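You operate a simulated robot arm through the tools that you are given. There is no shell and no other tool. Be economical: measure what you need, move in short steps, check, and stop when the job is done.

The job below is to be done with a simulated two-armed robot. You get a single attempt, and the scene is never put back.

Task
Free the blue-edged strip, lay it on the wooden bars and cover the paste tub.
Fine: the clamp ends up, the slider with blue knob at 12, the cream lid on the paste tub; the strip is not dropped; other strips, brush and tub stay.

Only the result counts: the job must be done as asked and must still hold three seconds after the hand-in. Knocking over, shifting, dropping, spilling or breaking anything else fails it. Lids that push on must go on centred and level and be pressed home; caps that screw on are set level and turned clockwise until they are tight.

Robot
Two 7-joint arms with two-finger parallel grippers on one trunk, on a base that drives. Base frame: it is fixed to the floor where the robot stands at the start and does not move with it; the origin is under the middle of the robot, x ahead of it, y to its left, z up; the surface under the hand at the start is at about z = 80. Units: cm, rad, N and s.
The left shoulder is at the start at [5, 16.8, 118.2], the right one opposite. With the tool pointing down near the work surface each hand reaches from about 10 to 66 cm from the robot's upright axis, wherever it stands, measured 20 degrees to its own side. Places, roughly: brush with red band (8x4x6 cm) [80, -10, 80]; clamp with teal knob [70, 0, 90]; mouth of the tub marked paste with red band [90, 10, 90]; slider with blue knob [50, 10, 80]; top of the wooden bars [60, -30, 80]. Payload 1.57 kg a hand.
Tool frame (each hand has its own): the origin (TCP) lies between the finger pads and is the grasp point; the fingertips stand 3 cm ahead of it; z points along the fingers, y is the line along which they close. Largest opening 8 cm; finger width 1.7, thickness 1.2; the body of the gripper, 4 by 8.2 cm, starts 8 cm behind the TCP.
Orientation is that of the tool frame in the base frame, as a unit quaternion [x, y, z, w]. With the fingers straight down and closing along the base's y, the tool's x points along the base's -x, its y along +y and its z along -z.

Tools
- The arms move only by the tool jog_arm. It takes "left_moves", "right_moves" or both (then of equal length, played together; a hand with none holds still); each is one flat list of numbers, 7 for each row, row after row: the shift along the tool's x, y, z in units of 100 mm (1.0 is 100 mm), then the turn, a rotation vector about the tool's x, y, z in units of 90 degrees (1.0 is 90 degrees), then the finger opening in cm, from 0 to 8. In form: [x, y, z, wx, wy, wz, claw, x, y, z, wx, wy, wz, claw, ...]. A call has 1 to 8 rows; each row is the pose to reach, as a shift and turn from the pose commanded when the call began, along the tool's axes at that moment. A call with a number of a shift or a turn outside -1 to 1 is refused whole. A row lasts 0.2 s, in which the tool goes at most 5 cm and 0.15 rad; a call with a longer step from one row to the next is refused whole, and so is a gripper value outside its range. A pose out of reach is approached as far as the arm can. The call stops where the force on the tool passes 50 N (or 10 N more than at its start, if that is more) or the arm is blocked; 0.2 s more then pass. The fingers move at their own pace (about 4.5 cm/s each) and stop on an object; they squeeze with about 40 N. The grip force told is the motor's: it shows also when the fingers shut on nothing. Time passes only in rows, and 0.2 s behind the last, so rows that repeat a pose let the fingers close. The reply holds the time, the measured pose of the TCP, the force on the tool along the base axes, the opening and the grip force, in the units named above and with some noise, with the torque about the TCP (base axes, N m) and any sound that the robot's microphone picked up.
- Cameras (640 x 400 px; columns grow to the right, rows downward): "scene" is now at [12.67, 0.01, 139.83]; the picture's right is [-0.03, -1.00, 0.00], its down [-0.68, 0.02, -0.73] and it looks along [0.73, -0.02, -0.68] (base axes); focal length 260 px, centre (320, 200). "left" rides on the left gripper at [7.2, 0.7, -12.2] in its tool frame; the picture's right is [-0.09, 1.00, 0.00], its down [-0.84, -0.08, -0.54] and it looks along [-0.54, -0.05, 0.84] (tool axes); focal length 238 px, centre (320, 200). "right" rides on the right gripper at [7.2, -0.7, -12.2] in its tool frame; the picture's right is [0.09, 1.00, 0.00], its down [-0.84, 0.08, -0.54] and it looks along [-0.54, 0.05, 0.84] (tool axes); focal length 238 px, centre (320, 200). There is no depth. A picture from a camera that has moved, and an enlarged one, comes with that camera's place and axes in the base frame and with its lens. The place of the scene camera against the robot may be out by one fixed shift of up to 2.5 cm in any direction.
- snapshot(camera): a new picture of that camera. The clock stands still meanwhile.
- slide_trunk(by): slides the trunk up (or, below 0, down) by that many cm; the arms and the scene camera ride with it, the base frame stays. It gives what a move gives, with no picture.
- steer(legs): drives the robot by 1 to 6 legs, each [ahead, left, turn to the left] in cm, cm and rad, along the robot's own axes; the way and the turn of a leg run together, so that a leg with both is an arc; at most 150 cm and 3.142 rad a leg. The arms and the cameras ride along, it lands a little off, and it stops where it bumps. It gives what a move gives.
- pan_tilt(pan, tilt): turns the head with the scene camera to pan (to the left, within 1.396 rad either way) and tilt (down, from -0.506 to 1.204), counted from straight ahead of the robot. It gives what a move gives.
- zoom(camera, box): a new picture of the part [left, top, right, bottom] of that camera's present view, enlarged. The clock stands still meanwhile.
- finish_job(): hands the job in; it is judged then, once.

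Work in short steps. Places have to be worked out from the pictures, the camera data and where the tool is seen: move nearer, look again, correct. Check each grasp and each placing, and mend what went wrong. You have 120 turns and 100 pictures in all, those below and enlarged ones among them. Open the grippers and draw the arms clear of the work before you hand the job in, unless the task says otherwise; then end with one line.

The tools are called after "Request:" as name(argument=value, ...) on one line, values as JSON. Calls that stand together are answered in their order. jog_arm: Moves the arms, as the interface text tells. Its arguments: {"type":"object","properties":{"left_moves":{"type":"array"},"right_moves":{"type":"array"}},"required":[]} The other tools are called the same way: slide_trunk (by) slides the trunk up or down; steer (legs) drives the base; pan_tilt (pan, tilt) turns the head that bears the scene camera; snapshot (camera) takes a picture; zoom (camera, box) takes an enlarged picture of a part of a camera's view; finish_job () hands the job in.

At the start:

```text
time: 0.0
left_tool_pos: [37.42, 17.16, 111.82]
left_ee_rot: [0.0, 1.0, -0.001, 0.0]
left_force: [-0.6, 0.3, -0.6]
left_torque: [-0.02, -0.03, 0.02]
left_gripper_width: 8.0
left_finger_force: 0.0
right_tool_pos: [49.42, -22.97, 106.49]
right_ee_rot: [0.0, 1.0, 0.0, -0.001]
right_force: [-0.1, -0.1, -1.3]
right_torque: [-0.01, 0.0, -0.02]
right_gripper_width: 8.01
right_finger_force: 0.1
trunk travel left (down, up): [-35.0, 9.3]
robot x, y, heading: [0.1, 0.04, -0.0]
head pan, tilt: [-0.033, 0.75]
```

scene: 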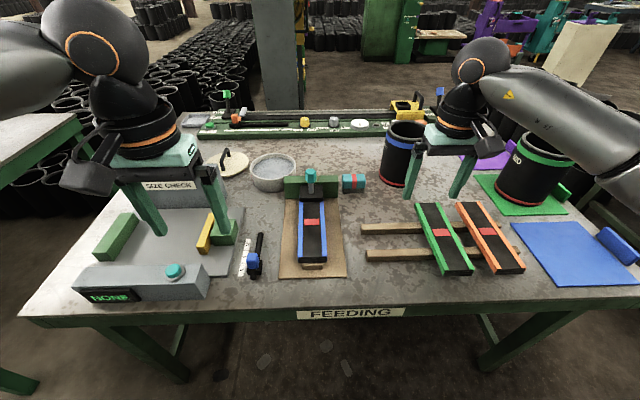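
right: 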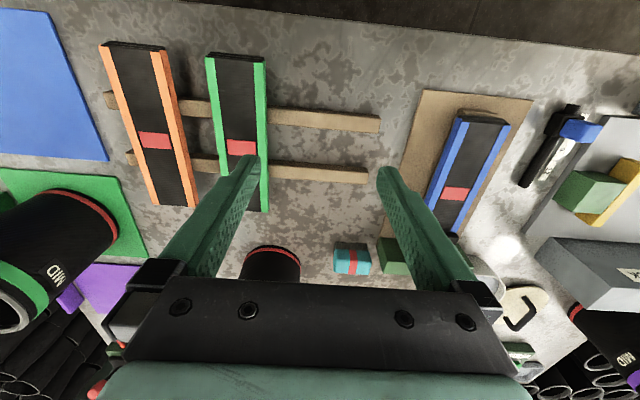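
left: 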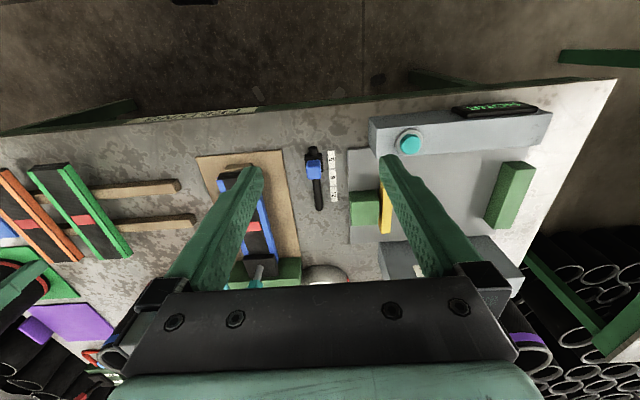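

The pictures show the clamped blue strip ahead, the slider left of it, and the tub and cream lid behind. I zoom in on these for detail.

Request:
zoom(camera="scene", box=[200, 140, 380, 290])

Request:
zoom(camera="left", box=[180, 130, 360, 290])

Request:
zoom(camera="right", box=[380, 80, 620, 280])

```text
2.67 times, centred on (290, 215) of scene
camera zoom: at [12.67, 0.01, 139.83], right [-0.03, -1.0, 0.0], down [-0.68, 0.02, -0.73], along [0.73, -0.02, -0.68], focal length 693 px, centre (400, 160)
```

zoom: 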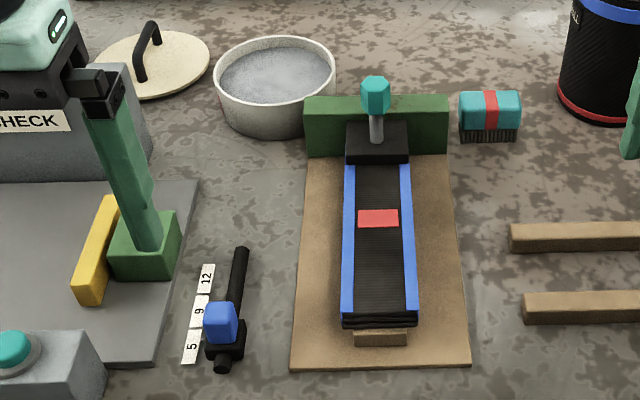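

```text
2.50 times, centred on (270, 210) of left
camera zoom: at [30.16, 17.69, 123.78], right [0.09, 1.0, 0.0], down [0.84, -0.08, 0.54], along [0.54, -0.05, -0.84], focal length 596 px, centre (445, 175)
```

zoom: 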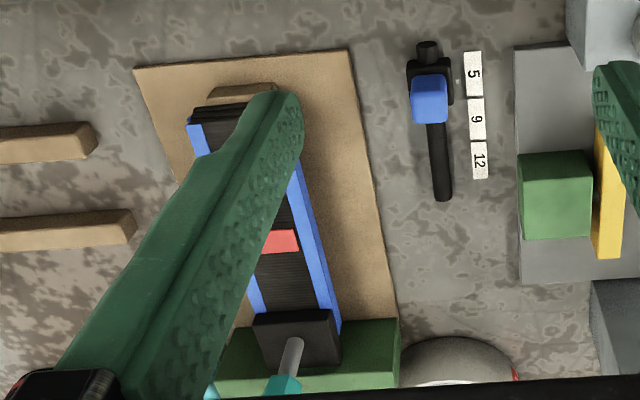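

```text
2.00 times, centred on (500, 180) of right
camera zoom: at [42.21, -23.64, 118.55], right [-0.09, 1.0, 0.0], down [0.84, 0.08, 0.54], along [0.54, 0.05, -0.84], focal length 477 px, centre (-40, 240)
```

zoom: 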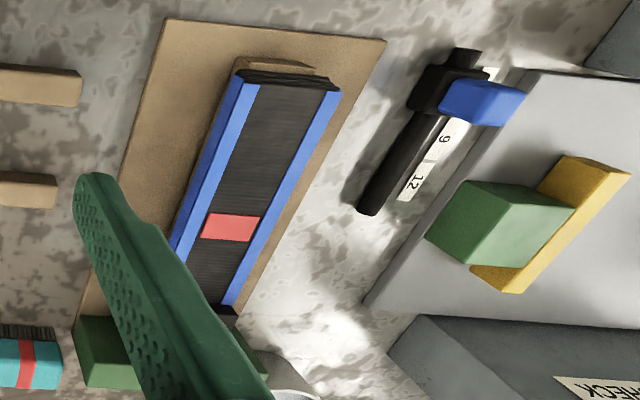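

Clamp and tub lie past the reach from here, so I drive 20 cm ahead; the hands stay well above everything on the table.

Request:
steer(legs=[[20, 0, 0]])

Request:
snapshot(camera="scene")

Request:
snapshot(camera="left")

```text
time: 1.6
left_tool_pos: [57.39, 17.18, 111.73]
left_ee_rot: [-0.001, 1.0, 0.0, 0.0]
left_force: [0.0, 0.0, 0.5]
left_torque: [0.02, -0.03, -0.01]
left_gripper_width: 8.02
left_finger_force: 0.0
right_tool_pos: [69.56, -22.94, 106.38]
right_ee_rot: [-0.001, 1.0, 0.0, 0.0]
right_force: [0.0, 0.1, 0.8]
right_torque: [0.03, 0.0, 0.02]
right_gripper_width: 8.01
right_finger_force: 0.0
trunk travel left (down, up): [-35.0, 9.3]
robot x, y, heading: [19.7, -0.06, 0.002]
head pan, tilt: [-0.033, 0.75]
```

```text
93 pictures are left
camera scene: at [32.77, 0.03, 139.82], right [-0.03, -1.0, 0.0], down [-0.68, 0.02, -0.73], along [0.73, -0.02, -0.68], focal length 260 px, centre (320, 200)
```

scene: 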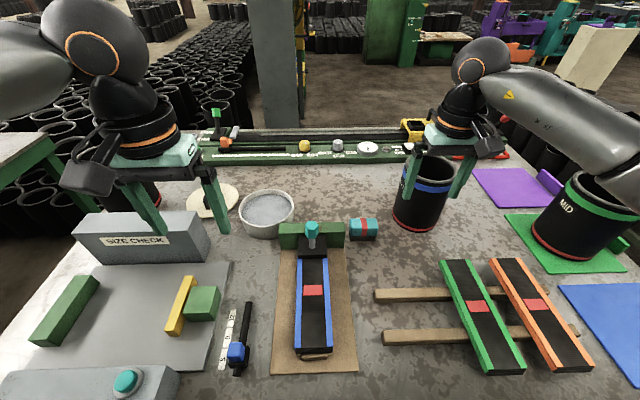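

```text
92 pictures are left
camera left: at [50.24, 17.73, 123.76], right [0.09, 1.0, 0.0], down [0.84, -0.07, 0.54], along [0.54, -0.05, -0.84], focal length 238 px, centre (320, 200)
```

left: 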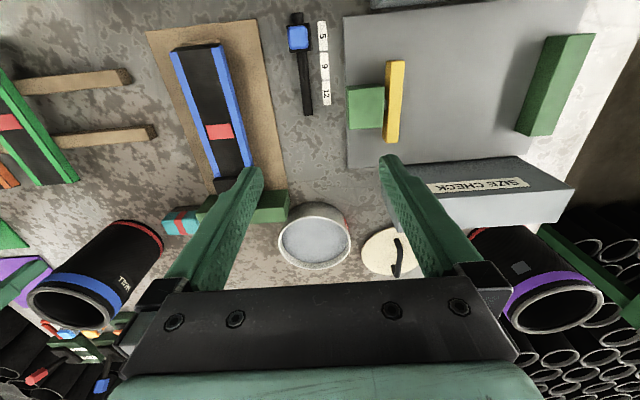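

The tub mouth appears near (84,13.5) and the lid near (95,31), further than I can reach from x=20. I look down at the table edge to see how much more I can drive.

Request:
pan_tilt(pan=0, tilt=1.2)

Request:
snapshot(camera="scene")

```text
time: 2.5
left_tool_pos: [57.38, 17.29, 111.69]
left_ee_rot: [-0.001, 1.0, 0.0, -0.001]
left_force: [0.7, 0.1, 0.3]
left_torque: [-0.01, 0.01, -0.01]
left_gripper_width: 8.0
left_finger_force: 0.0
right_tool_pos: [69.35, -22.9, 106.35]
right_ee_rot: [-0.001, 1.0, -0.001, 0.001]
right_force: [-0.3, 0.0, -0.2]
right_torque: [-0.01, -0.02, -0.03]
right_gripper_width: 8.01
right_finger_force: 0.0
trunk travel left (down, up): [-35.0, 9.3]
robot x, y, heading: [20.28, 0.16, 0.004]
head pan, tilt: [0.0, 1.201]
```

```text
91 pictures are left
camera scene: at [30.0, 0.31, 136.65], right [0.0, -1.0, 0.0], down [-0.93, 0.0, -0.36], along [0.36, 0.0, -0.93], focal length 260 px, centre (320, 200)
```

scene: 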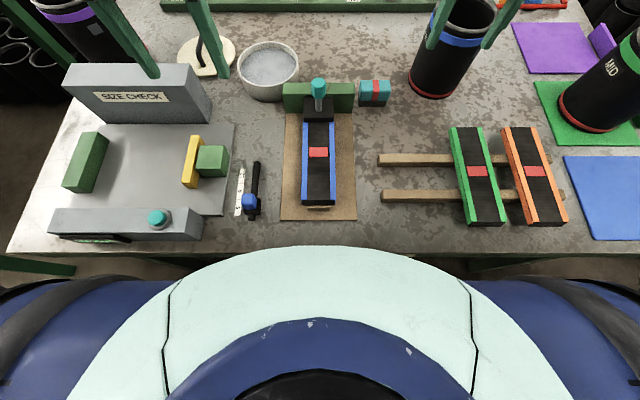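

The chest front is about 7 cm short of the table edge. First the clamp: I bring the left hand over to y≈1 to view the clamp and strip squarely.

Request:
jog_arm(left_moves=[0, -0.4, 0, 0, 0, 0, 8, 0, -0.8, 0, 0, 0, 0, 8])

Request:
jog_arm(left_moves=[0.2, -0.4, 0, 0, 0, 0, 8, 0.5, -0.8, 0, 0, 0, 0, 8])

Request:
snapshot(camera="left")

```text
time: 3.1
left_tool_pos: [57.39, 9.13, 111.48]
left_ee_rot: [-0.001, 1.0, 0.0, -0.001]
left_force: [0.0, -0.1, 0.7]
left_torque: [0.0, -0.02, -0.01]
left_gripper_width: 8.02
left_finger_force: 0.0
right_tool_pos: [69.47, -22.93, 106.44]
right_ee_rot: [-0.001, 1.0, 0.0, -0.001]
right_force: [0.5, -0.4, -0.6]
right_torque: [0.02, 0.01, -0.01]
right_gripper_width: 8.01
right_finger_force: 0.0
trunk travel left (down, up): [-35.0, 9.3]
robot x, y, heading: [19.91, -0.39, 0.004]
head pan, tilt: [0.0, 1.201]
```

```text
time: 3.7
left_tool_pos: [52.35, 1.1, 112.07]
left_ee_rot: [-0.002, 1.0, -0.001, 0.0]
left_force: [0.0, 0.7, -0.1]
left_torque: [0.02, -0.01, 0.06]
left_gripper_width: 8.0
left_finger_force: 0.2
right_tool_pos: [69.41, -22.94, 106.41]
right_ee_rot: [-0.001, 1.0, 0.0, 0.0]
right_force: [-0.5, 0.3, 0.4]
right_torque: [0.03, -0.04, 0.0]
right_gripper_width: 7.99
right_finger_force: 0.0
trunk travel left (down, up): [-35.0, 9.3]
robot x, y, heading: [20.14, 0.23, -0.002]
head pan, tilt: [0.0, 1.201]
```

```text
90 pictures are left
camera left: at [45.23, 1.63, 124.07], right [0.09, 1.0, 0.0], down [0.84, -0.07, 0.54], along [0.54, -0.05, -0.84], focal length 238 px, centre (320, 200)
```

left: 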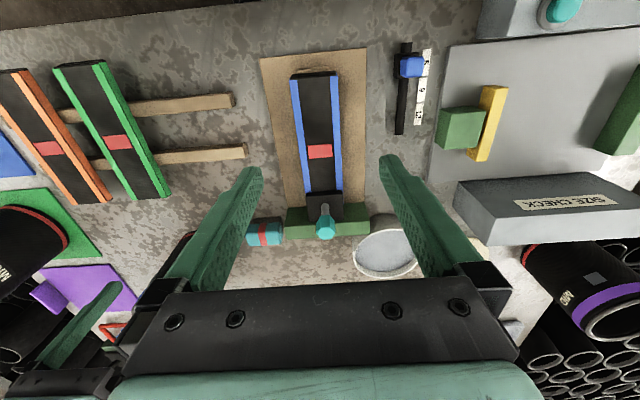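

Good view; I enlarge it to measure the clamp and strip.

Request:
zoom(camera="left", box=[220, 40, 440, 260])

```text
1.82 times, centred on (330, 150) of left
camera zoom: at [45.23, 1.63, 124.07], right [0.09, 1.0, 0.0], down [0.84, -0.07, 0.54], along [0.54, -0.05, -0.84], focal length 433 px, centre (302, 291)
```

zoom: 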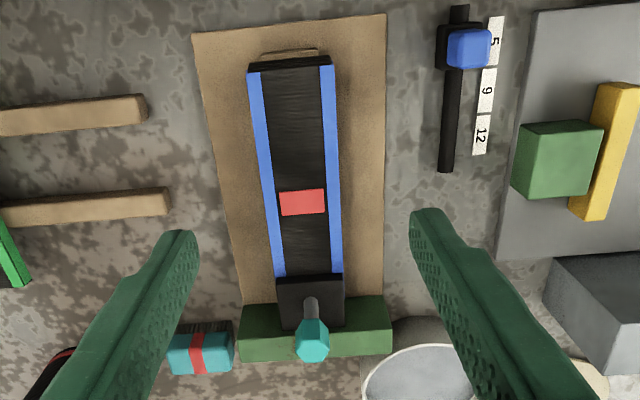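

The knob is judged at about (71.3, 0.3, 93), the strip along x at y≈0.3 about 7 cm wide. I go to above the knob.

Request:
jog_arm(left_moves=[-0.5, -0.08, 0, 0, 0, 0, 8, -1.0, -0.08, 0.2, 0, 0, 0, 8])

Request:
jog_arm(left_moves=[-0.45, 0, 0.2, 0, 0, 0, 8, -0.9, 0, 0.5, 0, 0, 0, 8])

Request:
snapshot(camera="left")

Request:
snapshot(camera="scene")

```text
refused: row 1 steps farther than a row can; nothing moved
```

```text
refused: row 2 steps farther than a row can; nothing moved
```

```text
88 pictures are left
camera left: at [45.23, 1.63, 124.07], right [0.09, 1.0, 0.0], down [0.84, -0.07, 0.54], along [0.54, -0.05, -0.84], focal length 238 px, centre (320, 200)
```

left: 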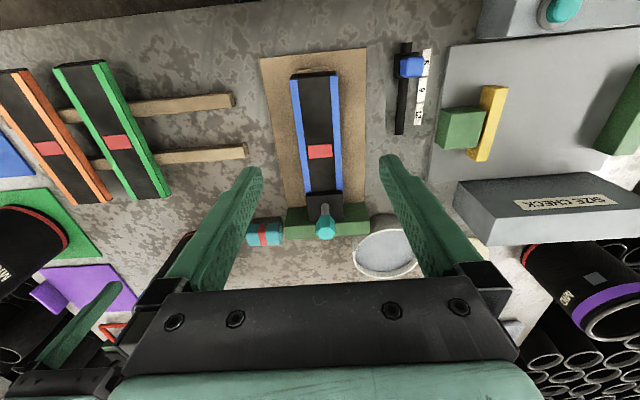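

```text
87 pictures are left
camera scene: at [29.96, 0.25, 136.65], right [0.0, -1.0, 0.0], down [-0.93, 0.0, -0.36], along [0.36, 0.0, -0.93], focal length 260 px, centre (320, 200)
```

scene: 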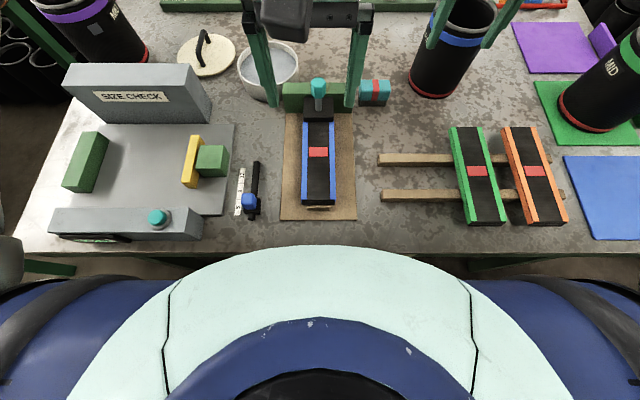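

The steps were a touch too long; I repeat with smaller ones.

Request:
jog_arm(left_moves=[-0.45, -0.04, 0, 0, 0, 0, 8, -0.9, -0.08, 0.1, 0, 0, 0, 8])

Request:
jog_arm(left_moves=[-0.3, 0, 0.2, 0, 0, 0, 8, -0.7, 0, 0.4, 0, 0, 0, 8, -0.95, 0, 0.8, 0, 0, 0, 8])

Request:
snapshot(camera="left")

Request:
snapshot(camera="right")

```text
time: 4.3
left_tool_pos: [61.42, 0.27, 110.82]
left_ee_rot: [-0.001, 1.0, 0.0, 0.0]
left_force: [0.1, -0.3, 1.0]
left_torque: [0.0, 0.04, -0.01]
left_gripper_width: 8.0
left_finger_force: 0.0
right_tool_pos: [69.39, -22.97, 106.31]
right_ee_rot: [-0.001, 1.0, 0.0, 0.0]
right_force: [0.1, -0.6, -0.6]
right_torque: [-0.02, -0.03, -0.03]
right_gripper_width: 7.99
right_finger_force: 0.0
trunk travel left (down, up): [-35.0, 9.3]
robot x, y, heading: [20.11, -0.14, 0.005]
head pan, tilt: [0.0, 1.201]
```

```text
time: 5.1
left_tool_pos: [71.04, 0.1, 102.6]
left_ee_rot: [-0.001, 1.0, 0.0, 0.0]
left_force: [0.7, -0.1, 1.3]
left_torque: [0.02, 0.04, 0.01]
left_gripper_width: 8.0
left_finger_force: 0.1
right_tool_pos: [69.26, -22.9, 106.41]
right_ee_rot: [-0.001, 1.0, 0.001, 0.0]
right_force: [0.9, 0.5, -0.1]
right_torque: [0.01, -0.03, 0.0]
right_gripper_width: 8.0
right_finger_force: 0.1
trunk travel left (down, up): [-35.0, 9.3]
robot x, y, heading: [19.95, -0.15, 0.003]
head pan, tilt: [0.0, 1.201]
```

```text
86 pictures are left
camera left: at [63.82, 0.74, 114.66], right [0.09, 1.0, 0.0], down [0.84, -0.08, 0.54], along [0.54, -0.05, -0.84], focal length 238 px, centre (320, 200)
```

left: 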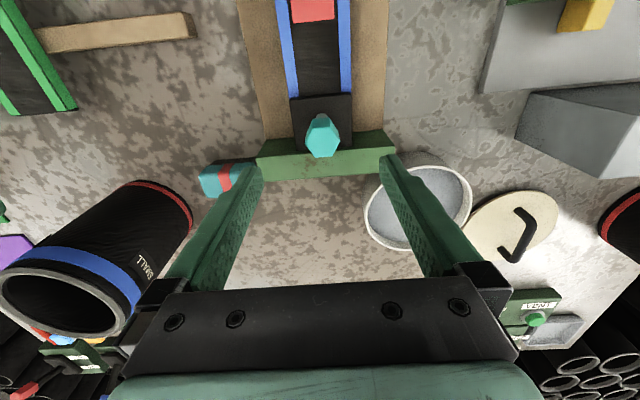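

```text
85 pictures are left
camera right: at [62.3, -23.6, 118.53], right [-0.09, 1.0, 0.0], down [0.84, 0.08, 0.54], along [0.54, 0.05, -0.84], focal length 238 px, centre (320, 200)
```

right: 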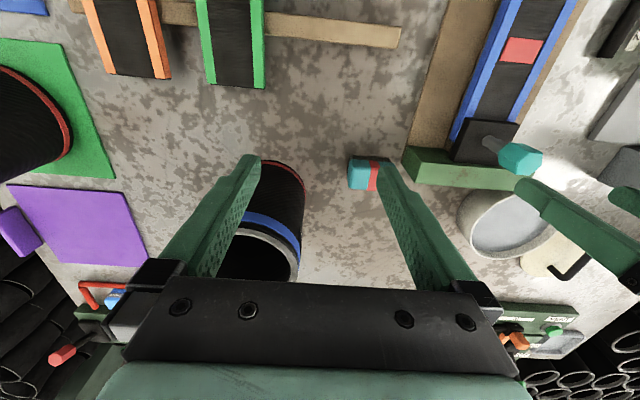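

Triangulated the knob at (70.8, 0.3, 93.3). Lowering 9.4 cm and closing on it.

Request:
jog_arm(left_moves=[0.02, 0.02, 0.45, 0, 0, 0, 8, 0.02, 0.02, 0.8, 0, 0, 0, 8, 0.02, 0.02, 0.95, 0, 0, 0, 8])

Request:
jog_arm(left_moves=[0, 0, 0, 0, 0, 0, 0, 0, 0, 0, 0, 0, 0, 0, 0, 0, 0, 0, 0, 0, 0, 0, 0, 0, 0, 0, 0, 0])

Request:
snapshot(camera="left")

```text
time: 5.9
left_tool_pos: [70.66, 0.51, 92.96]
left_ee_rot: [-0.001, 1.0, -0.001, 0.0]
left_force: [0.4, -1.3, -0.3]
left_torque: [-0.02, 0.03, 0.01]
left_gripper_width: 8.01
left_finger_force: 0.0
right_tool_pos: [69.49, -22.92, 106.38]
right_ee_rot: [-0.001, 1.0, 0.0, 0.0]
right_force: [0.3, 0.1, -0.3]
right_torque: [0.02, -0.01, -0.03]
right_gripper_width: 7.99
right_finger_force: 0.0
trunk travel left (down, up): [-35.0, 9.3]
robot x, y, heading: [19.84, -0.06, -0.002]
head pan, tilt: [0.0, 1.201]
```

```text
time: 6.9
left_tool_pos: [70.65, 0.33, 93.1]
left_ee_rot: [0.0, 1.0, -0.002, 0.0]
left_force: [0.7, -6.2, -0.5]
left_torque: [-0.14, -0.01, -0.02]
left_gripper_width: 3.17
left_finger_force: 24.2
right_tool_pos: [69.49, -23.03, 106.46]
right_ee_rot: [0.0, 1.0, 0.0, -0.001]
right_force: [0.2, 0.6, -0.5]
right_torque: [0.0, 0.03, 0.01]
right_gripper_width: 8.01
right_finger_force: 0.0
trunk travel left (down, up): [-35.0, 9.3]
robot x, y, heading: [19.73, 0.2, 0.001]
head pan, tilt: [0.0, 1.201]
```

```text
84 pictures are left
camera left: at [63.42, 0.99, 105.14], right [0.09, 1.0, 0.0], down [0.84, -0.08, 0.54], along [0.54, -0.05, -0.84], focal length 238 px, centre (320, 200)
```

left: 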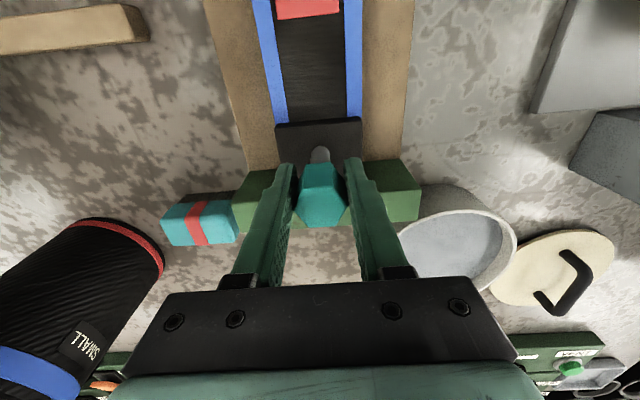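

Knob gripped (3.17 cm). I pull gently straight up.

Request:
jog_arm(left_moves=[0, 0, -0.05, 0, 0, 0, 0, 0, 0, -0.1, 0, 0, 0, 0, 0, 0, -0.15, 0, 0, 0, 0, 0, 0, -0.2, 0, 0, 0, 0])

Request:
snapshot(camera="left")

```text
time: 7.9
left_tool_pos: [71.02, 0.33, 94.77]
left_ee_rot: [-0.002, 1.0, -0.001, -0.002]
left_force: [12.2, -14.1, -29.1]
left_torque: [-0.17, 0.33, -0.07]
left_gripper_width: 3.15
left_finger_force: 40.0
right_tool_pos: [69.73, -22.96, 106.16]
right_ee_rot: [-0.002, 1.0, 0.001, -0.003]
right_force: [-0.3, -0.7, 0.3]
right_torque: [0.0, -0.01, -0.02]
right_gripper_width: 7.99
right_finger_force: 0.1
trunk travel left (down, up): [-35.0, 9.3]
robot x, y, heading: [20.21, 0.13, 0.003]
head pan, tilt: [0.0, 1.201]
```

```text
83 pictures are left
camera left: at [63.76, 0.95, 106.89], right [0.09, 1.0, 0.0], down [0.84, -0.07, 0.54], along [0.54, -0.05, -0.84], focal length 238 px, centre (320, 200)
```

left: 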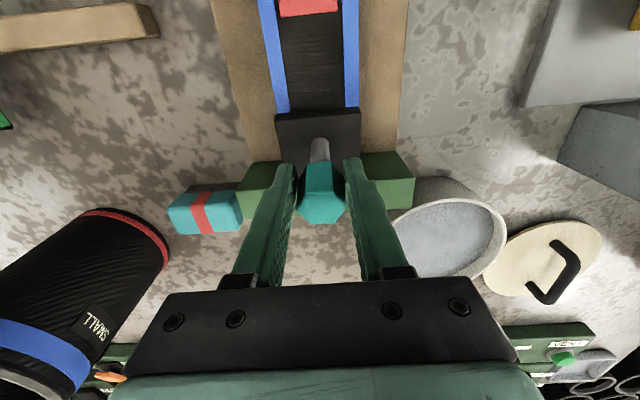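

Resistance is 29 N; I look closer whether the pad rises.

Request:
zoom(camera="left", box=[230, 80, 430, 240])

Request:
zoom(camera="right", box=[400, 90, 580, 210])

Request:
zoom(camera="scene", box=[260, 60, 380, 130])

```text
2.50 times, centred on (330, 160) of left
camera zoom: at [63.76, 0.95, 106.89], right [0.09, 1.0, 0.0], down [0.84, -0.07, 0.54], along [0.54, -0.05, -0.84], focal length 596 px, centre (295, 300)
```

zoom: 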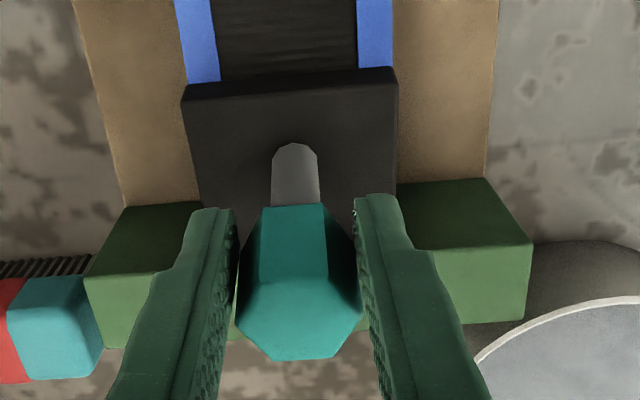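

```text
3.33 times, centred on (490, 150) of right
camera zoom: at [62.6, -23.72, 118.35], right [-0.09, 1.0, 0.0], down [0.84, 0.08, 0.54], along [0.54, 0.05, -0.84], focal length 794 px, centre (-247, 367)
```

zoom: 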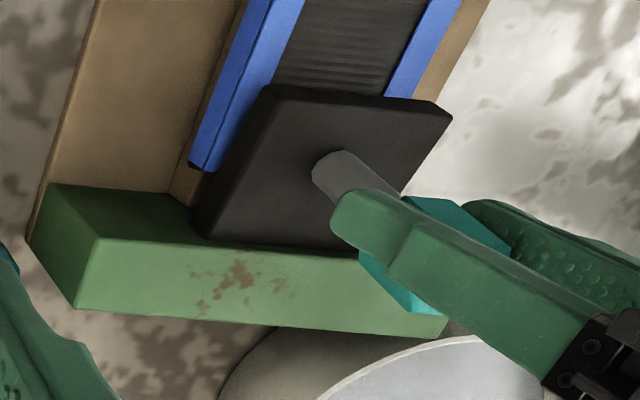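

```text
5.33 times, centred on (320, 95) of scene
camera zoom: at [30.4, 0.16, 136.6], right [0.0, -1.0, 0.0], down [-0.93, 0.0, -0.36], along [0.36, 0.0, -0.93], focal length 1386 px, centre (320, 760)
```

zoom: 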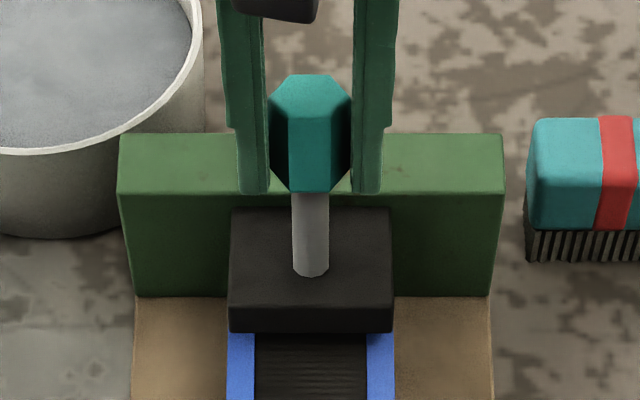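

The knob rose ~1.7 cm, pad perhaps not. I continue up a little and watch force and picture.

Request:
jog_arm(left_moves=[0, 0, -0.05, 0, 0, 0, 0, 0, 0, -0.1, 0, 0, 0, 0, 0, 0, -0.15, 0, 0, 0, 0])

Request:
zoom(camera="scene", box=[260, 60, 380, 130])

Request:
zoom(camera="right", box=[400, 90, 580, 210])

```text
time: 8.7
left_tool_pos: [70.49, 0.72, 97.27]
left_ee_rot: [0.0, 1.0, -0.001, 0.001]
left_force: [-13.2, 3.6, 13.0]
left_torque: [0.06, 0.3, 0.01]
left_gripper_width: 0.01
left_finger_force: 21.5
right_tool_pos: [69.29, -22.84, 106.68]
right_ee_rot: [0.0, 1.0, 0.0, 0.0]
right_force: [0.3, 0.3, 0.9]
right_torque: [-0.01, 0.03, 0.01]
right_gripper_width: 8.01
right_finger_force: 0.0
trunk travel left (down, up): [-35.0, 9.3]
robot x, y, heading: [19.95, -0.05, 0.001]
head pan, tilt: [0.0, 1.201]
```

```text
5.33 times, centred on (320, 95) of scene
camera zoom: at [29.78, 0.38, 136.74], right [0.0, -1.0, 0.0], down [-0.93, 0.0, -0.36], along [0.36, 0.0, -0.93], focal length 1386 px, centre (320, 760)
```

zoom: 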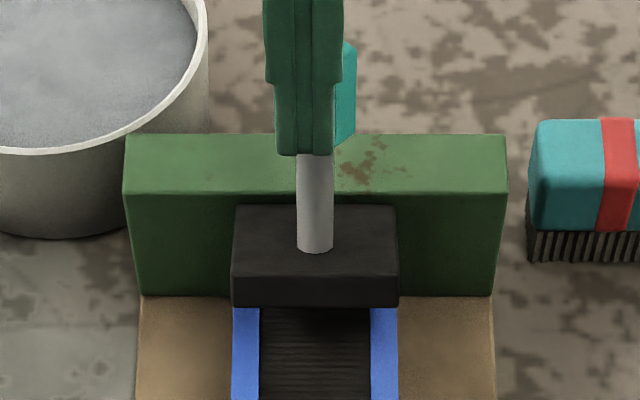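

```text
3.33 times, centred on (490, 150) of right
camera zoom: at [62.09, -23.49, 118.71], right [-0.09, 1.0, 0.0], down [0.84, 0.08, 0.54], along [0.54, 0.05, -0.84], focal length 794 px, centre (-247, 367)
```

zoom: 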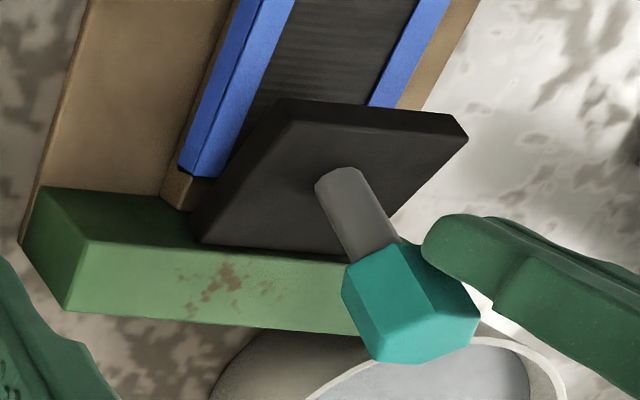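

The clamp is a lever hinged at the green block: the pad's front rose and the knob tips back; my fingers slid off but stand closed just in front of the knob. I push it on backward with the closed fingers.

Request:
jog_arm(left_moves=[0, -0.04, 0.1, 0, 0, 0, 0, -0.1, -0.04, 0.15, 0, 0, 0, 0, -0.2, -0.04, 0.2, 0, 0, 0, 0, -0.3, -0.04, 0.2, 0, 0, 0, 0, -0.4, -0.04, 0.2, 0, 0, 0, 0])

Request:
zoom(camera="scene", box=[260, 60, 380, 130])

Request:
zoom(camera="right", box=[400, 90, 580, 210])

```text
time: 9.4
left_tool_pos: [71.0, -0.3, 95.64]
left_ee_rot: [0.006, 1.0, -0.002, -0.008]
left_force: [-18.0, 0.1, 13.8]
left_torque: [0.1, 0.45, 0.02]
left_gripper_width: 0.01
left_finger_force: 20.8
right_tool_pos: [69.23, -22.98, 106.5]
right_ee_rot: [-0.001, 1.0, 0.0, 0.0]
right_force: [0.6, -1.0, -0.7]
right_torque: [-0.01, 0.02, 0.01]
right_gripper_width: 8.0
right_finger_force: 0.1
trunk travel left (down, up): [-35.0, 9.3]
robot x, y, heading: [19.76, -0.3, 0.003]
head pan, tilt: [0.0, 1.201]
stopped in row 3 (left hand): the force on the tool passed its limit at 54 N (the readings are from after the stop); the commanded pose is now the measured one
```

```text
5.33 times, centred on (320, 95) of scene
camera zoom: at [29.78, 0.33, 136.65], right [0.0, -1.0, 0.0], down [-0.93, 0.0, -0.36], along [0.36, 0.0, -0.93], focal length 1386 px, centre (320, 760)
```

zoom: 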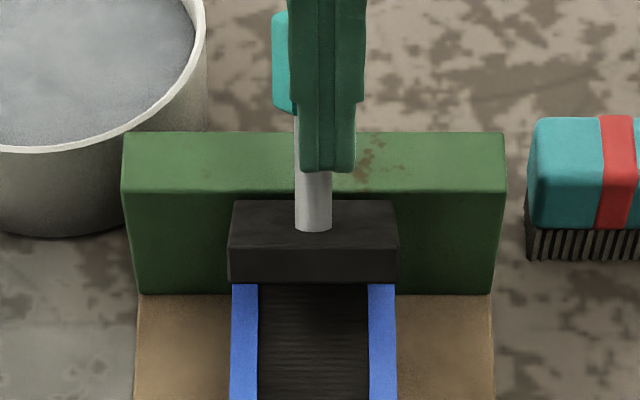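

```text
3.33 times, centred on (490, 150) of right
camera zoom: at [62.09, -23.55, 118.6], right [-0.09, 1.0, 0.0], down [0.84, 0.08, 0.54], along [0.54, 0.05, -0.84], focal length 794 px, centre (-247, 367)
```

zoom: 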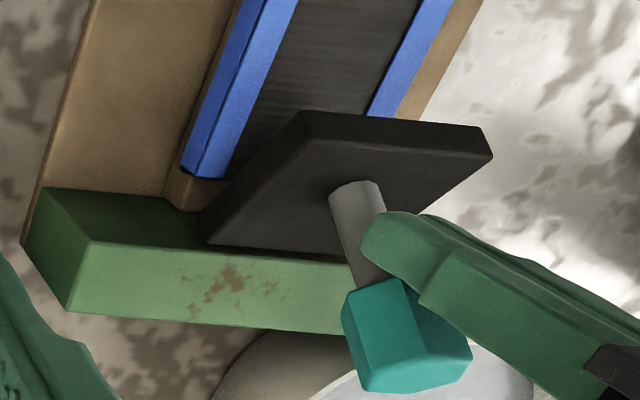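

It is tipping. I continue pushing ahead in smaller steps, centred again on y.

Request:
jog_arm(left_moves=[-0.05, 0.04, -0.05, 0, 0, 0, 0, -0.1, 0.05, -0.05, 0, 0, 0, 0, -0.15, 0.05, -0.05, 0, 0, 0, 0, -0.2, 0.05, -0.05, 0, 0, 0, 0, -0.25, 0.05, -0.05, 0, 0, 0, 0, -0.3, 0.05, -0.05, 0, 0, 0, 0])

Request:
zoom(camera="right", box=[400, 90, 580, 210])

```text
time: 10.5
left_tool_pos: [73.26, -0.05, 96.85]
left_ee_rot: [0.01, 1.0, -0.008, 0.001]
left_force: [-8.5, 0.1, 22.5]
left_torque: [0.05, 0.13, -0.08]
left_gripper_width: 0.0
left_finger_force: 21.2
right_tool_pos: [69.29, -22.86, 106.56]
right_ee_rot: [-0.001, 1.0, 0.0, 0.002]
right_force: [-0.1, 0.0, 0.4]
right_torque: [0.01, 0.04, 0.0]
right_gripper_width: 7.99
right_finger_force: 0.1
trunk travel left (down, up): [-35.0, 9.3]
robot x, y, heading: [20.15, -0.03, -0.0]
head pan, tilt: [0.0, 1.201]
stopped in row 5 (left hand): the force on the tool passed its limit at 51 N (the readings are from after the stop); the commanded pose is now the measured one
```

```text
3.33 times, centred on (490, 150) of right
camera zoom: at [62.07, -23.51, 118.62], right [-0.09, 1.0, 0.0], down [0.84, 0.08, 0.54], along [0.54, 0.05, -0.84], focal length 794 px, centre (-247, 367)
```

zoom: 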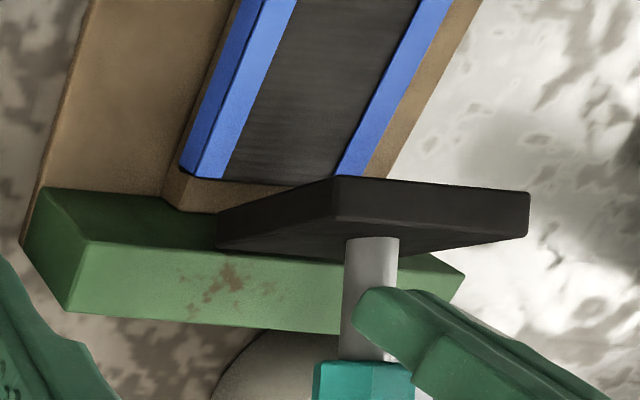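

The lever is past half way and the strip is clear. I push on ahead and slightly down.

Request:
jog_arm(left_moves=[-0.05, 0, 0, 0, 0, 0, 0, -0.1, 0, 0.02, 0, 0, 0, 0, -0.15, 0, 0.05, 0, 0, 0, 0, -0.2, 0, 0.1, 0, 0, 0, 0, -0.25, 0, 0.15, 0, 0, 0, 0])

Request:
snapshot(camera="right")

Request:
snapshot(camera="scene")

```text
time: 11.2
left_tool_pos: [75.21, -0.34, 97.13]
left_ee_rot: [0.009, 1.0, -0.009, 0.012]
left_force: [1.8, 2.8, 20.5]
left_torque: [0.18, -0.22, -0.01]
left_gripper_width: 0.02
left_finger_force: 21.6
right_tool_pos: [69.42, -22.91, 106.38]
right_ee_rot: [-0.001, 1.0, 0.0, 0.001]
right_force: [0.2, -0.4, -0.4]
right_torque: [-0.04, 0.03, 0.04]
right_gripper_width: 7.99
right_finger_force: 0.0
trunk travel left (down, up): [-35.0, 9.3]
robot x, y, heading: [19.58, -0.05, 0.003]
head pan, tilt: [0.0, 1.201]
stopped in row 3 (left hand): the force on the tool passed its limit at 53 N (the readings are from after the stop); the commanded pose is now the measured one
```

```text
74 pictures are left
camera right: at [62.24, -23.52, 118.52], right [-0.09, 1.0, 0.0], down [0.84, 0.08, 0.54], along [0.54, 0.05, -0.84], focal length 238 px, centre (320, 200)
```

right: 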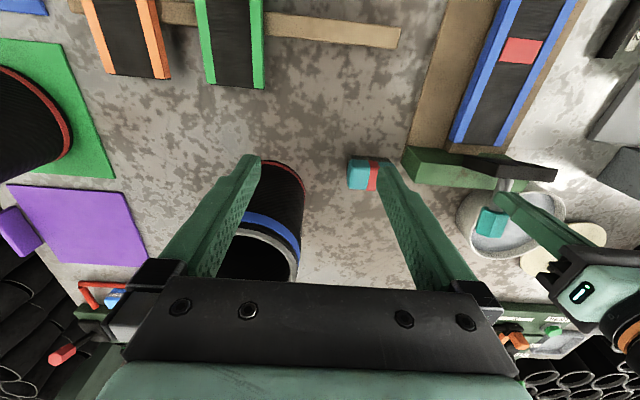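

```text
73 pictures are left
camera scene: at [29.95, 0.37, 136.6], right [0.0, -1.0, 0.0], down [-0.93, 0.0, -0.36], along [0.36, 0.0, -0.93], focal length 260 px, centre (320, 200)
```

scene: 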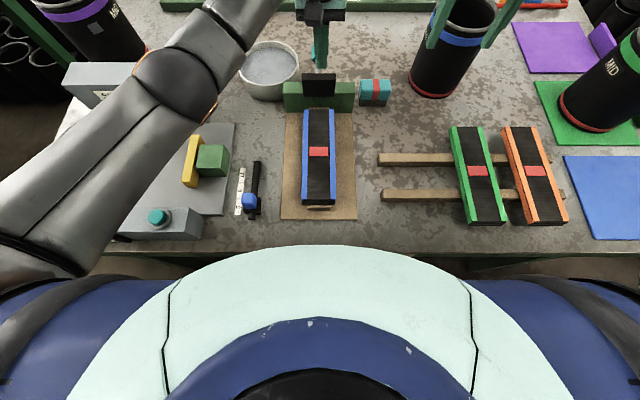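

Pad stands nearly upright. I check closely with the left camera.

Request:
snapshot(camera="left")

Request:
zoom(camera="right", box=[400, 120, 580, 260])

```text
72 pictures are left
camera left: at [67.73, 0.8, 109.03], right [0.11, 0.99, -0.02], down [0.82, -0.08, 0.56], along [0.56, -0.08, -0.83], focal length 238 px, centre (320, 200)
```

left: 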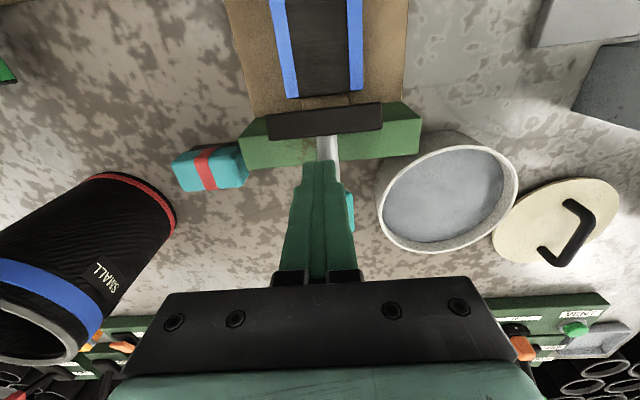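

```text
2.86 times, centred on (490, 190) of right
camera zoom: at [62.24, -23.52, 118.52], right [-0.09, 1.0, 0.0], down [0.84, 0.08, 0.54], along [0.54, 0.05, -0.84], focal length 681 px, centre (-166, 229)
```

zoom: 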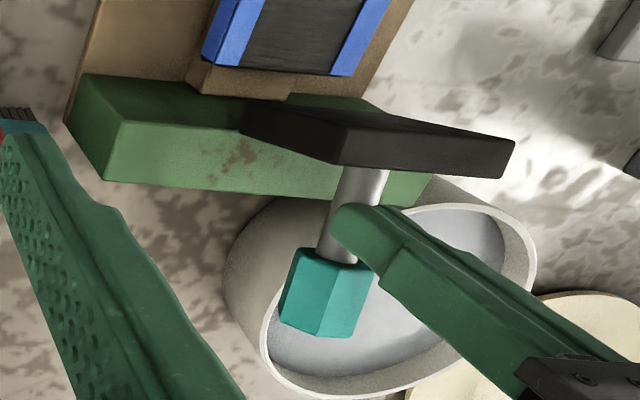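

Nearly 90°. I press down a bit more, slightly further along, to find the stop.

Request:
jog_arm(left_moves=[-0.03, 0.04, 0, 0, 0, 0, 0, -0.06, 0.06, 0.05, 0, 0, 0, 0, -0.08, 0.06, 0.1, 0, 0, 0, 0, -0.08, 0.06, 0.15, 0, 0, 0, 0])

Request:
zoom(camera="right", box=[400, 120, 580, 260])

```text
time: 12.1
left_tool_pos: [76.26, -0.1, 96.91]
left_ee_rot: [0.015, 1.0, -0.016, 0.022]
left_force: [4.7, -0.4, 13.4]
left_torque: [0.07, -0.14, -0.04]
left_gripper_width: 0.0
left_finger_force: 21.6
right_tool_pos: [69.31, -22.84, 106.27]
right_ee_rot: [0.001, 1.0, 0.0, 0.0]
right_force: [-0.2, -0.2, -0.4]
right_torque: [0.01, 0.03, 0.0]
right_gripper_width: 8.01
right_finger_force: 0.1
trunk travel left (down, up): [-35.0, 9.3]
robot x, y, heading: [19.96, 0.03, -0.002]
head pan, tilt: [0.0, 1.201]
stopped in row 3 (left hand): the force on the tool passed its limit at 52 N (the readings are from after the stop); the commanded pose is now the measured one
```

```text
2.86 times, centred on (490, 190) of right
camera zoom: at [62.28, -23.58, 118.49], right [-0.09, 1.0, 0.0], down [0.84, 0.08, 0.54], along [0.54, 0.05, -0.84], focal length 681 px, centre (-166, 229)
```

zoom: 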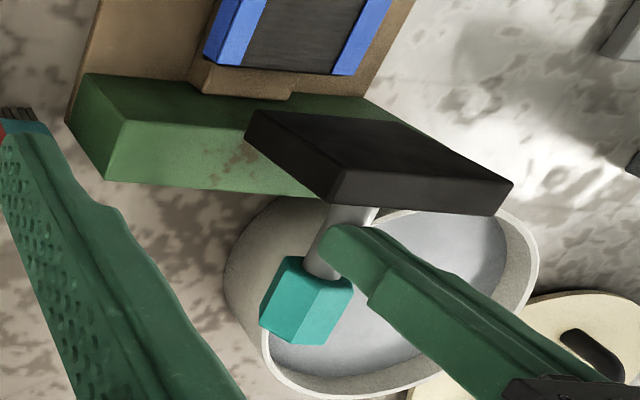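

Now past upright. I withdraw upward and see whether the lever stays.

Request:
jog_arm(left_moves=[0.02, 0, -0.1, 0, 0, 0, 0, 0.02, 0, -0.5, 0, 0, 0, 0, 0.02, 0, -0.9, 0, 0, 0, 0])

Request:
zoom(camera="right", box=[400, 120, 580, 260])

Request:
snapshot(camera="left")

```text
time: 12.8
left_tool_pos: [75.68, 0.12, 105.77]
left_ee_rot: [0.015, 1.0, -0.014, 0.017]
left_force: [-0.7, -0.1, 0.6]
left_torque: [0.01, 0.02, 0.0]
left_gripper_width: 0.0
left_finger_force: 21.5
right_tool_pos: [69.37, -23.07, 106.34]
right_ee_rot: [0.0, 1.0, 0.0, 0.0]
right_force: [0.2, 0.2, 0.1]
right_torque: [-0.04, -0.01, 0.0]
right_gripper_width: 8.0
right_finger_force: 0.0
trunk travel left (down, up): [-35.0, 9.3]
robot x, y, heading: [19.89, 0.13, 0.003]
head pan, tilt: [0.0, 1.201]
```

```text
2.86 times, centred on (490, 190) of right
camera zoom: at [62.2, -23.63, 118.55], right [-0.09, 1.0, 0.0], down [0.84, 0.08, 0.54], along [0.54, 0.05, -0.84], focal length 681 px, centre (-166, 229)
```

zoom: 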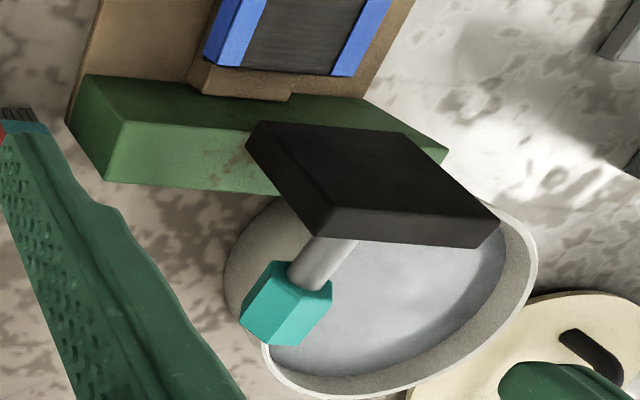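

```text
68 pictures are left
camera left: at [68.12, 1.35, 117.54], right [0.12, 0.99, -0.02], down [0.82, -0.09, 0.57], along [0.57, -0.09, -0.82], focal length 238 px, centre (320, 200)
```

left: 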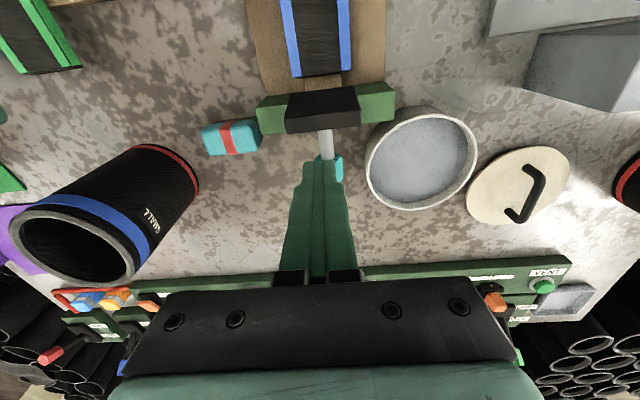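

The lever stays over-centre up. Now I level the left hand and draw it back toward the slider area, opening it.

Request:
jog_arm(left_moves=[0.4, 0.2, 0, -0.018, 0.022, -0.019, 2, 0.8, 0.4, 0, -0.018, 0.022, -0.019, 4])

Request:
jog_arm(left_moves=[0.4, 0.25, 0, 0, 0, 0, 6, 0.8, 0.5, 0.1, 0, 0, 0, 6])

Request:
jog_arm(left_moves=[0.35, 0.25, 0.2, 0, 0, 0, 6, 0.7, 0.5, 0.4, 0, 0, 0, 6])

Request:
snapshot(camera="left")

```text
time: 13.4
left_tool_pos: [67.64, 4.48, 105.3]
left_ee_rot: [-0.001, 1.0, 0.001, 0.0]
left_force: [0.3, -0.5, -0.6]
left_torque: [-0.03, 0.0, 0.03]
left_gripper_width: 4.01
left_finger_force: 0.0
right_tool_pos: [69.43, -22.94, 106.42]
right_ee_rot: [0.001, 1.0, 0.0, 0.0]
right_force: [0.6, 0.1, 0.9]
right_torque: [-0.01, 0.01, 0.01]
right_gripper_width: 8.0
right_finger_force: 0.1
trunk travel left (down, up): [-35.0, 9.3]
robot x, y, heading: [19.59, -0.02, -0.001]
head pan, tilt: [0.0, 1.201]
```

```text
time: 14.1
left_tool_pos: [59.65, 9.42, 104.14]
left_ee_rot: [-0.001, 1.0, 0.0, 0.001]
left_force: [-0.5, -0.3, 0.2]
left_torque: [-0.02, -0.02, 0.04]
left_gripper_width: 6.0
left_finger_force: 0.0
right_tool_pos: [69.34, -22.94, 106.36]
right_ee_rot: [0.0, 1.0, 0.0, 0.0]
right_force: [-0.3, -0.3, 1.1]
right_torque: [0.0, 0.01, 0.02]
right_gripper_width: 8.03
right_finger_force: 0.0
trunk travel left (down, up): [-35.0, 9.3]
robot x, y, heading: [19.88, -0.18, 0.002]
head pan, tilt: [0.0, 1.201]
```

```text
time: 14.7
left_tool_pos: [52.82, 14.31, 100.14]
left_ee_rot: [0.0, 1.0, 0.0, 0.001]
left_force: [0.9, -1.0, 0.2]
left_torque: [0.0, -0.01, -0.01]
left_gripper_width: 6.01
left_finger_force: 0.1
right_tool_pos: [69.44, -22.95, 106.39]
right_ee_rot: [0.0, 1.0, 0.0, 0.001]
right_force: [0.8, -0.4, -0.4]
right_torque: [0.01, 0.0, 0.0]
right_gripper_width: 7.99
right_finger_force: 0.0
trunk travel left (down, up): [-35.0, 9.3]
robot x, y, heading: [20.13, 0.11, -0.003]
head pan, tilt: [0.0, 1.201]
```

```text
67 pictures are left
camera left: at [45.48, 14.9, 112.29], right [0.09, 1.0, 0.0], down [0.84, -0.08, 0.54], along [0.54, -0.05, -0.84], focal length 238 px, centre (320, 200)
```

left: 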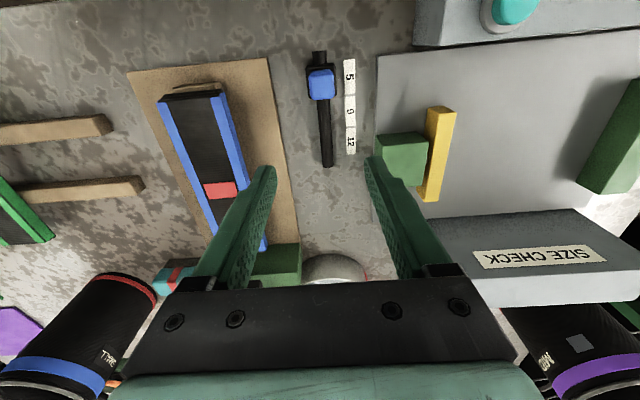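

I enlarge the slider to see its scale and pointer.

Request:
zoom(camera="left", box=[280, 40, 400, 180])

```text
2.86 times, centred on (340, 110) of left
camera zoom: at [45.48, 14.9, 112.29], right [0.09, 1.0, 0.0], down [0.84, -0.08, 0.54], along [0.54, -0.05, -0.84], focal length 681 px, centre (263, 457)
```

zoom: 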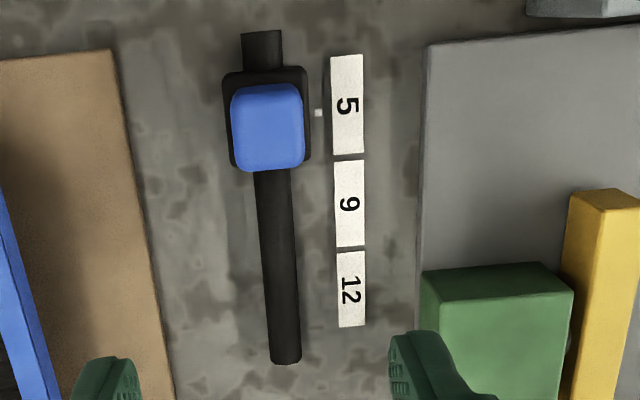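

Labels sit at x≈48.9, 52.9, 57.0 with the slider's white mark now on 5 (knob at 48.9, 14.9, top ≈83.5). I go down over the knob.

Request:
jog_arm(left_moves=[0.2, 0.03, 0.3, 0, 0, 0, 6, 0.39, 0.06, 0.65, 0, 0, 0, 6, 0.39, 0.06, 1.0, 0, 0, 0, 6])

Request:
snapshot(camera="left")

```text
time: 15.4
left_tool_pos: [48.7, 14.78, 90.28]
left_ee_rot: [0.0, 1.0, 0.0, 0.001]
left_force: [0.2, -0.1, -0.1]
left_torque: [-0.02, 0.02, 0.01]
left_gripper_width: 5.98
left_finger_force: 0.2
right_tool_pos: [69.36, -23.07, 106.36]
right_ee_rot: [0.0, 1.0, 0.0, 0.001]
right_force: [-0.2, 0.3, 0.1]
right_torque: [0.02, -0.01, 0.01]
right_gripper_width: 8.02
right_finger_force: 0.1
trunk travel left (down, up): [-35.0, 9.3]
robot x, y, heading: [20.1, 0.24, -0.003]
head pan, tilt: [0.0, 1.201]
```

```text
65 pictures are left
camera left: at [41.51, 15.39, 102.29], right [0.09, 1.0, 0.0], down [0.84, -0.08, 0.54], along [0.54, -0.05, -0.84], focal length 238 px, centre (320, 200)
```

left: 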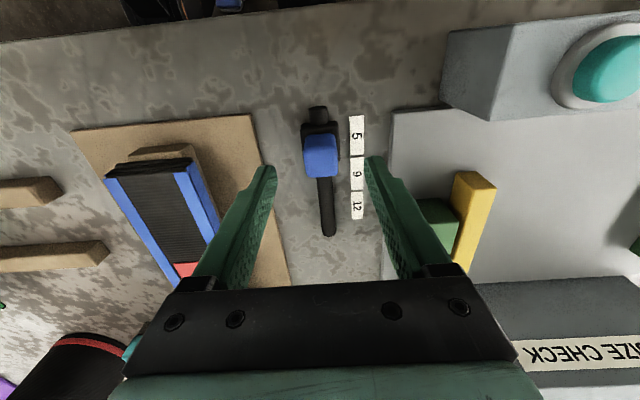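

Aligned; lower 5.4 cm and close.

Request:
jog_arm(left_moves=[-0.02, 0, 0.3, 0, 0, 0, 6, -0.03, 0, 0.54, 0, 0, 0, 6, -0.03, 0, 0.54, 0, 0, 0, 2, -0.03, 0, 0.54, 0, 0, 0, 2, -0.03, 0, 0.54, 0, 0, 0, 2])

Request:
snapshot(camera="left")

```text
time: 16.6
left_tool_pos: [49.0, 14.72, 85.06]
left_ee_rot: [-0.001, 1.0, 0.0, 0.0]
left_force: [0.6, -4.5, -7.6]
left_torque: [-0.15, -0.68, -0.09]
left_gripper_width: 3.39
left_finger_force: 25.9
right_tool_pos: [69.42, -22.99, 106.3]
right_ee_rot: [0.0, 1.0, 0.0, 0.001]
right_force: [0.9, -0.1, 0.2]
right_torque: [-0.01, 0.01, 0.01]
right_gripper_width: 7.99
right_finger_force: 0.1
trunk travel left (down, up): [-35.0, 9.3]
robot x, y, heading: [19.72, 0.16, 0.0]
head pan, tilt: [0.0, 1.201]
```

```text
64 pictures are left
camera left: at [41.84, 15.45, 97.02], right [0.09, 1.0, 0.0], down [0.84, -0.08, 0.54], along [0.54, -0.05, -0.84], focal length 238 px, centre (320, 200)
```

left: 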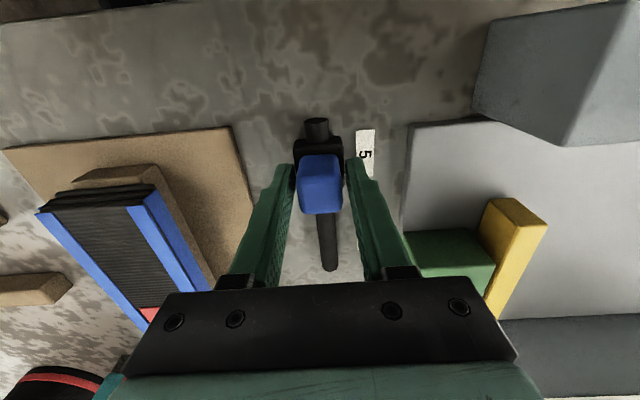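

Gripped (3.4 cm). I slide it 8 cm ahead.

Request:
jog_arm(left_moves=[-0.1, 0, 0, 0, 0, 0, 2, -0.25, 0, 0, 0, 0, 0, 2, -0.4, 0, 0, 0, 0, 0, 2, -0.55, 0, 0, 0, 0, 0, 2, -0.7, 0, 0, 0, 0, 0, 2, -0.8, 0, 0, 0, 0, 0, 2, -0.8, 0, 0, 0, 0, 0, 2])

Request:
snapshot(camera="left")

```text
time: 18.2
left_tool_pos: [57.07, 14.9, 84.92]
left_ee_rot: [0.0, 1.0, 0.0, 0.0]
left_force: [-8.9, -15.0, -5.3]
left_torque: [-0.5, -0.28, 0.07]
left_gripper_width: 3.36
left_finger_force: 41.6
right_tool_pos: [69.34, -23.06, 106.45]
right_ee_rot: [0.0, 1.0, 0.0, 0.001]
right_force: [-0.3, -0.4, -0.5]
right_torque: [0.0, -0.02, -0.02]
right_gripper_width: 7.98
right_finger_force: 0.1
trunk travel left (down, up): [-35.0, 9.3]
robot x, y, heading: [19.78, 0.17, -0.003]
head pan, tilt: [0.0, 1.201]
```

```text
63 pictures are left
camera left: at [49.88, 15.46, 97.03], right [0.09, 1.0, 0.0], down [0.84, -0.08, 0.54], along [0.54, -0.05, -0.84], focal length 238 px, centre (320, 200)
```

left: 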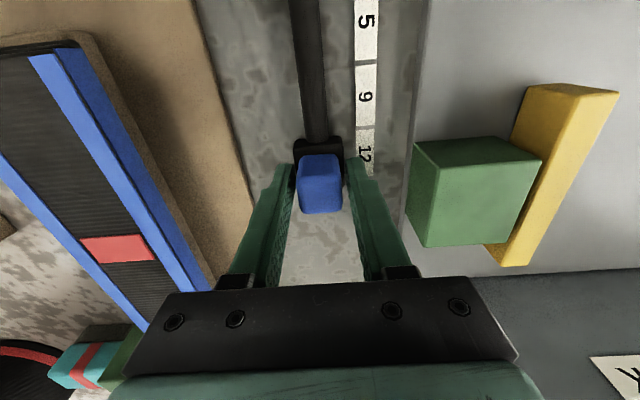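

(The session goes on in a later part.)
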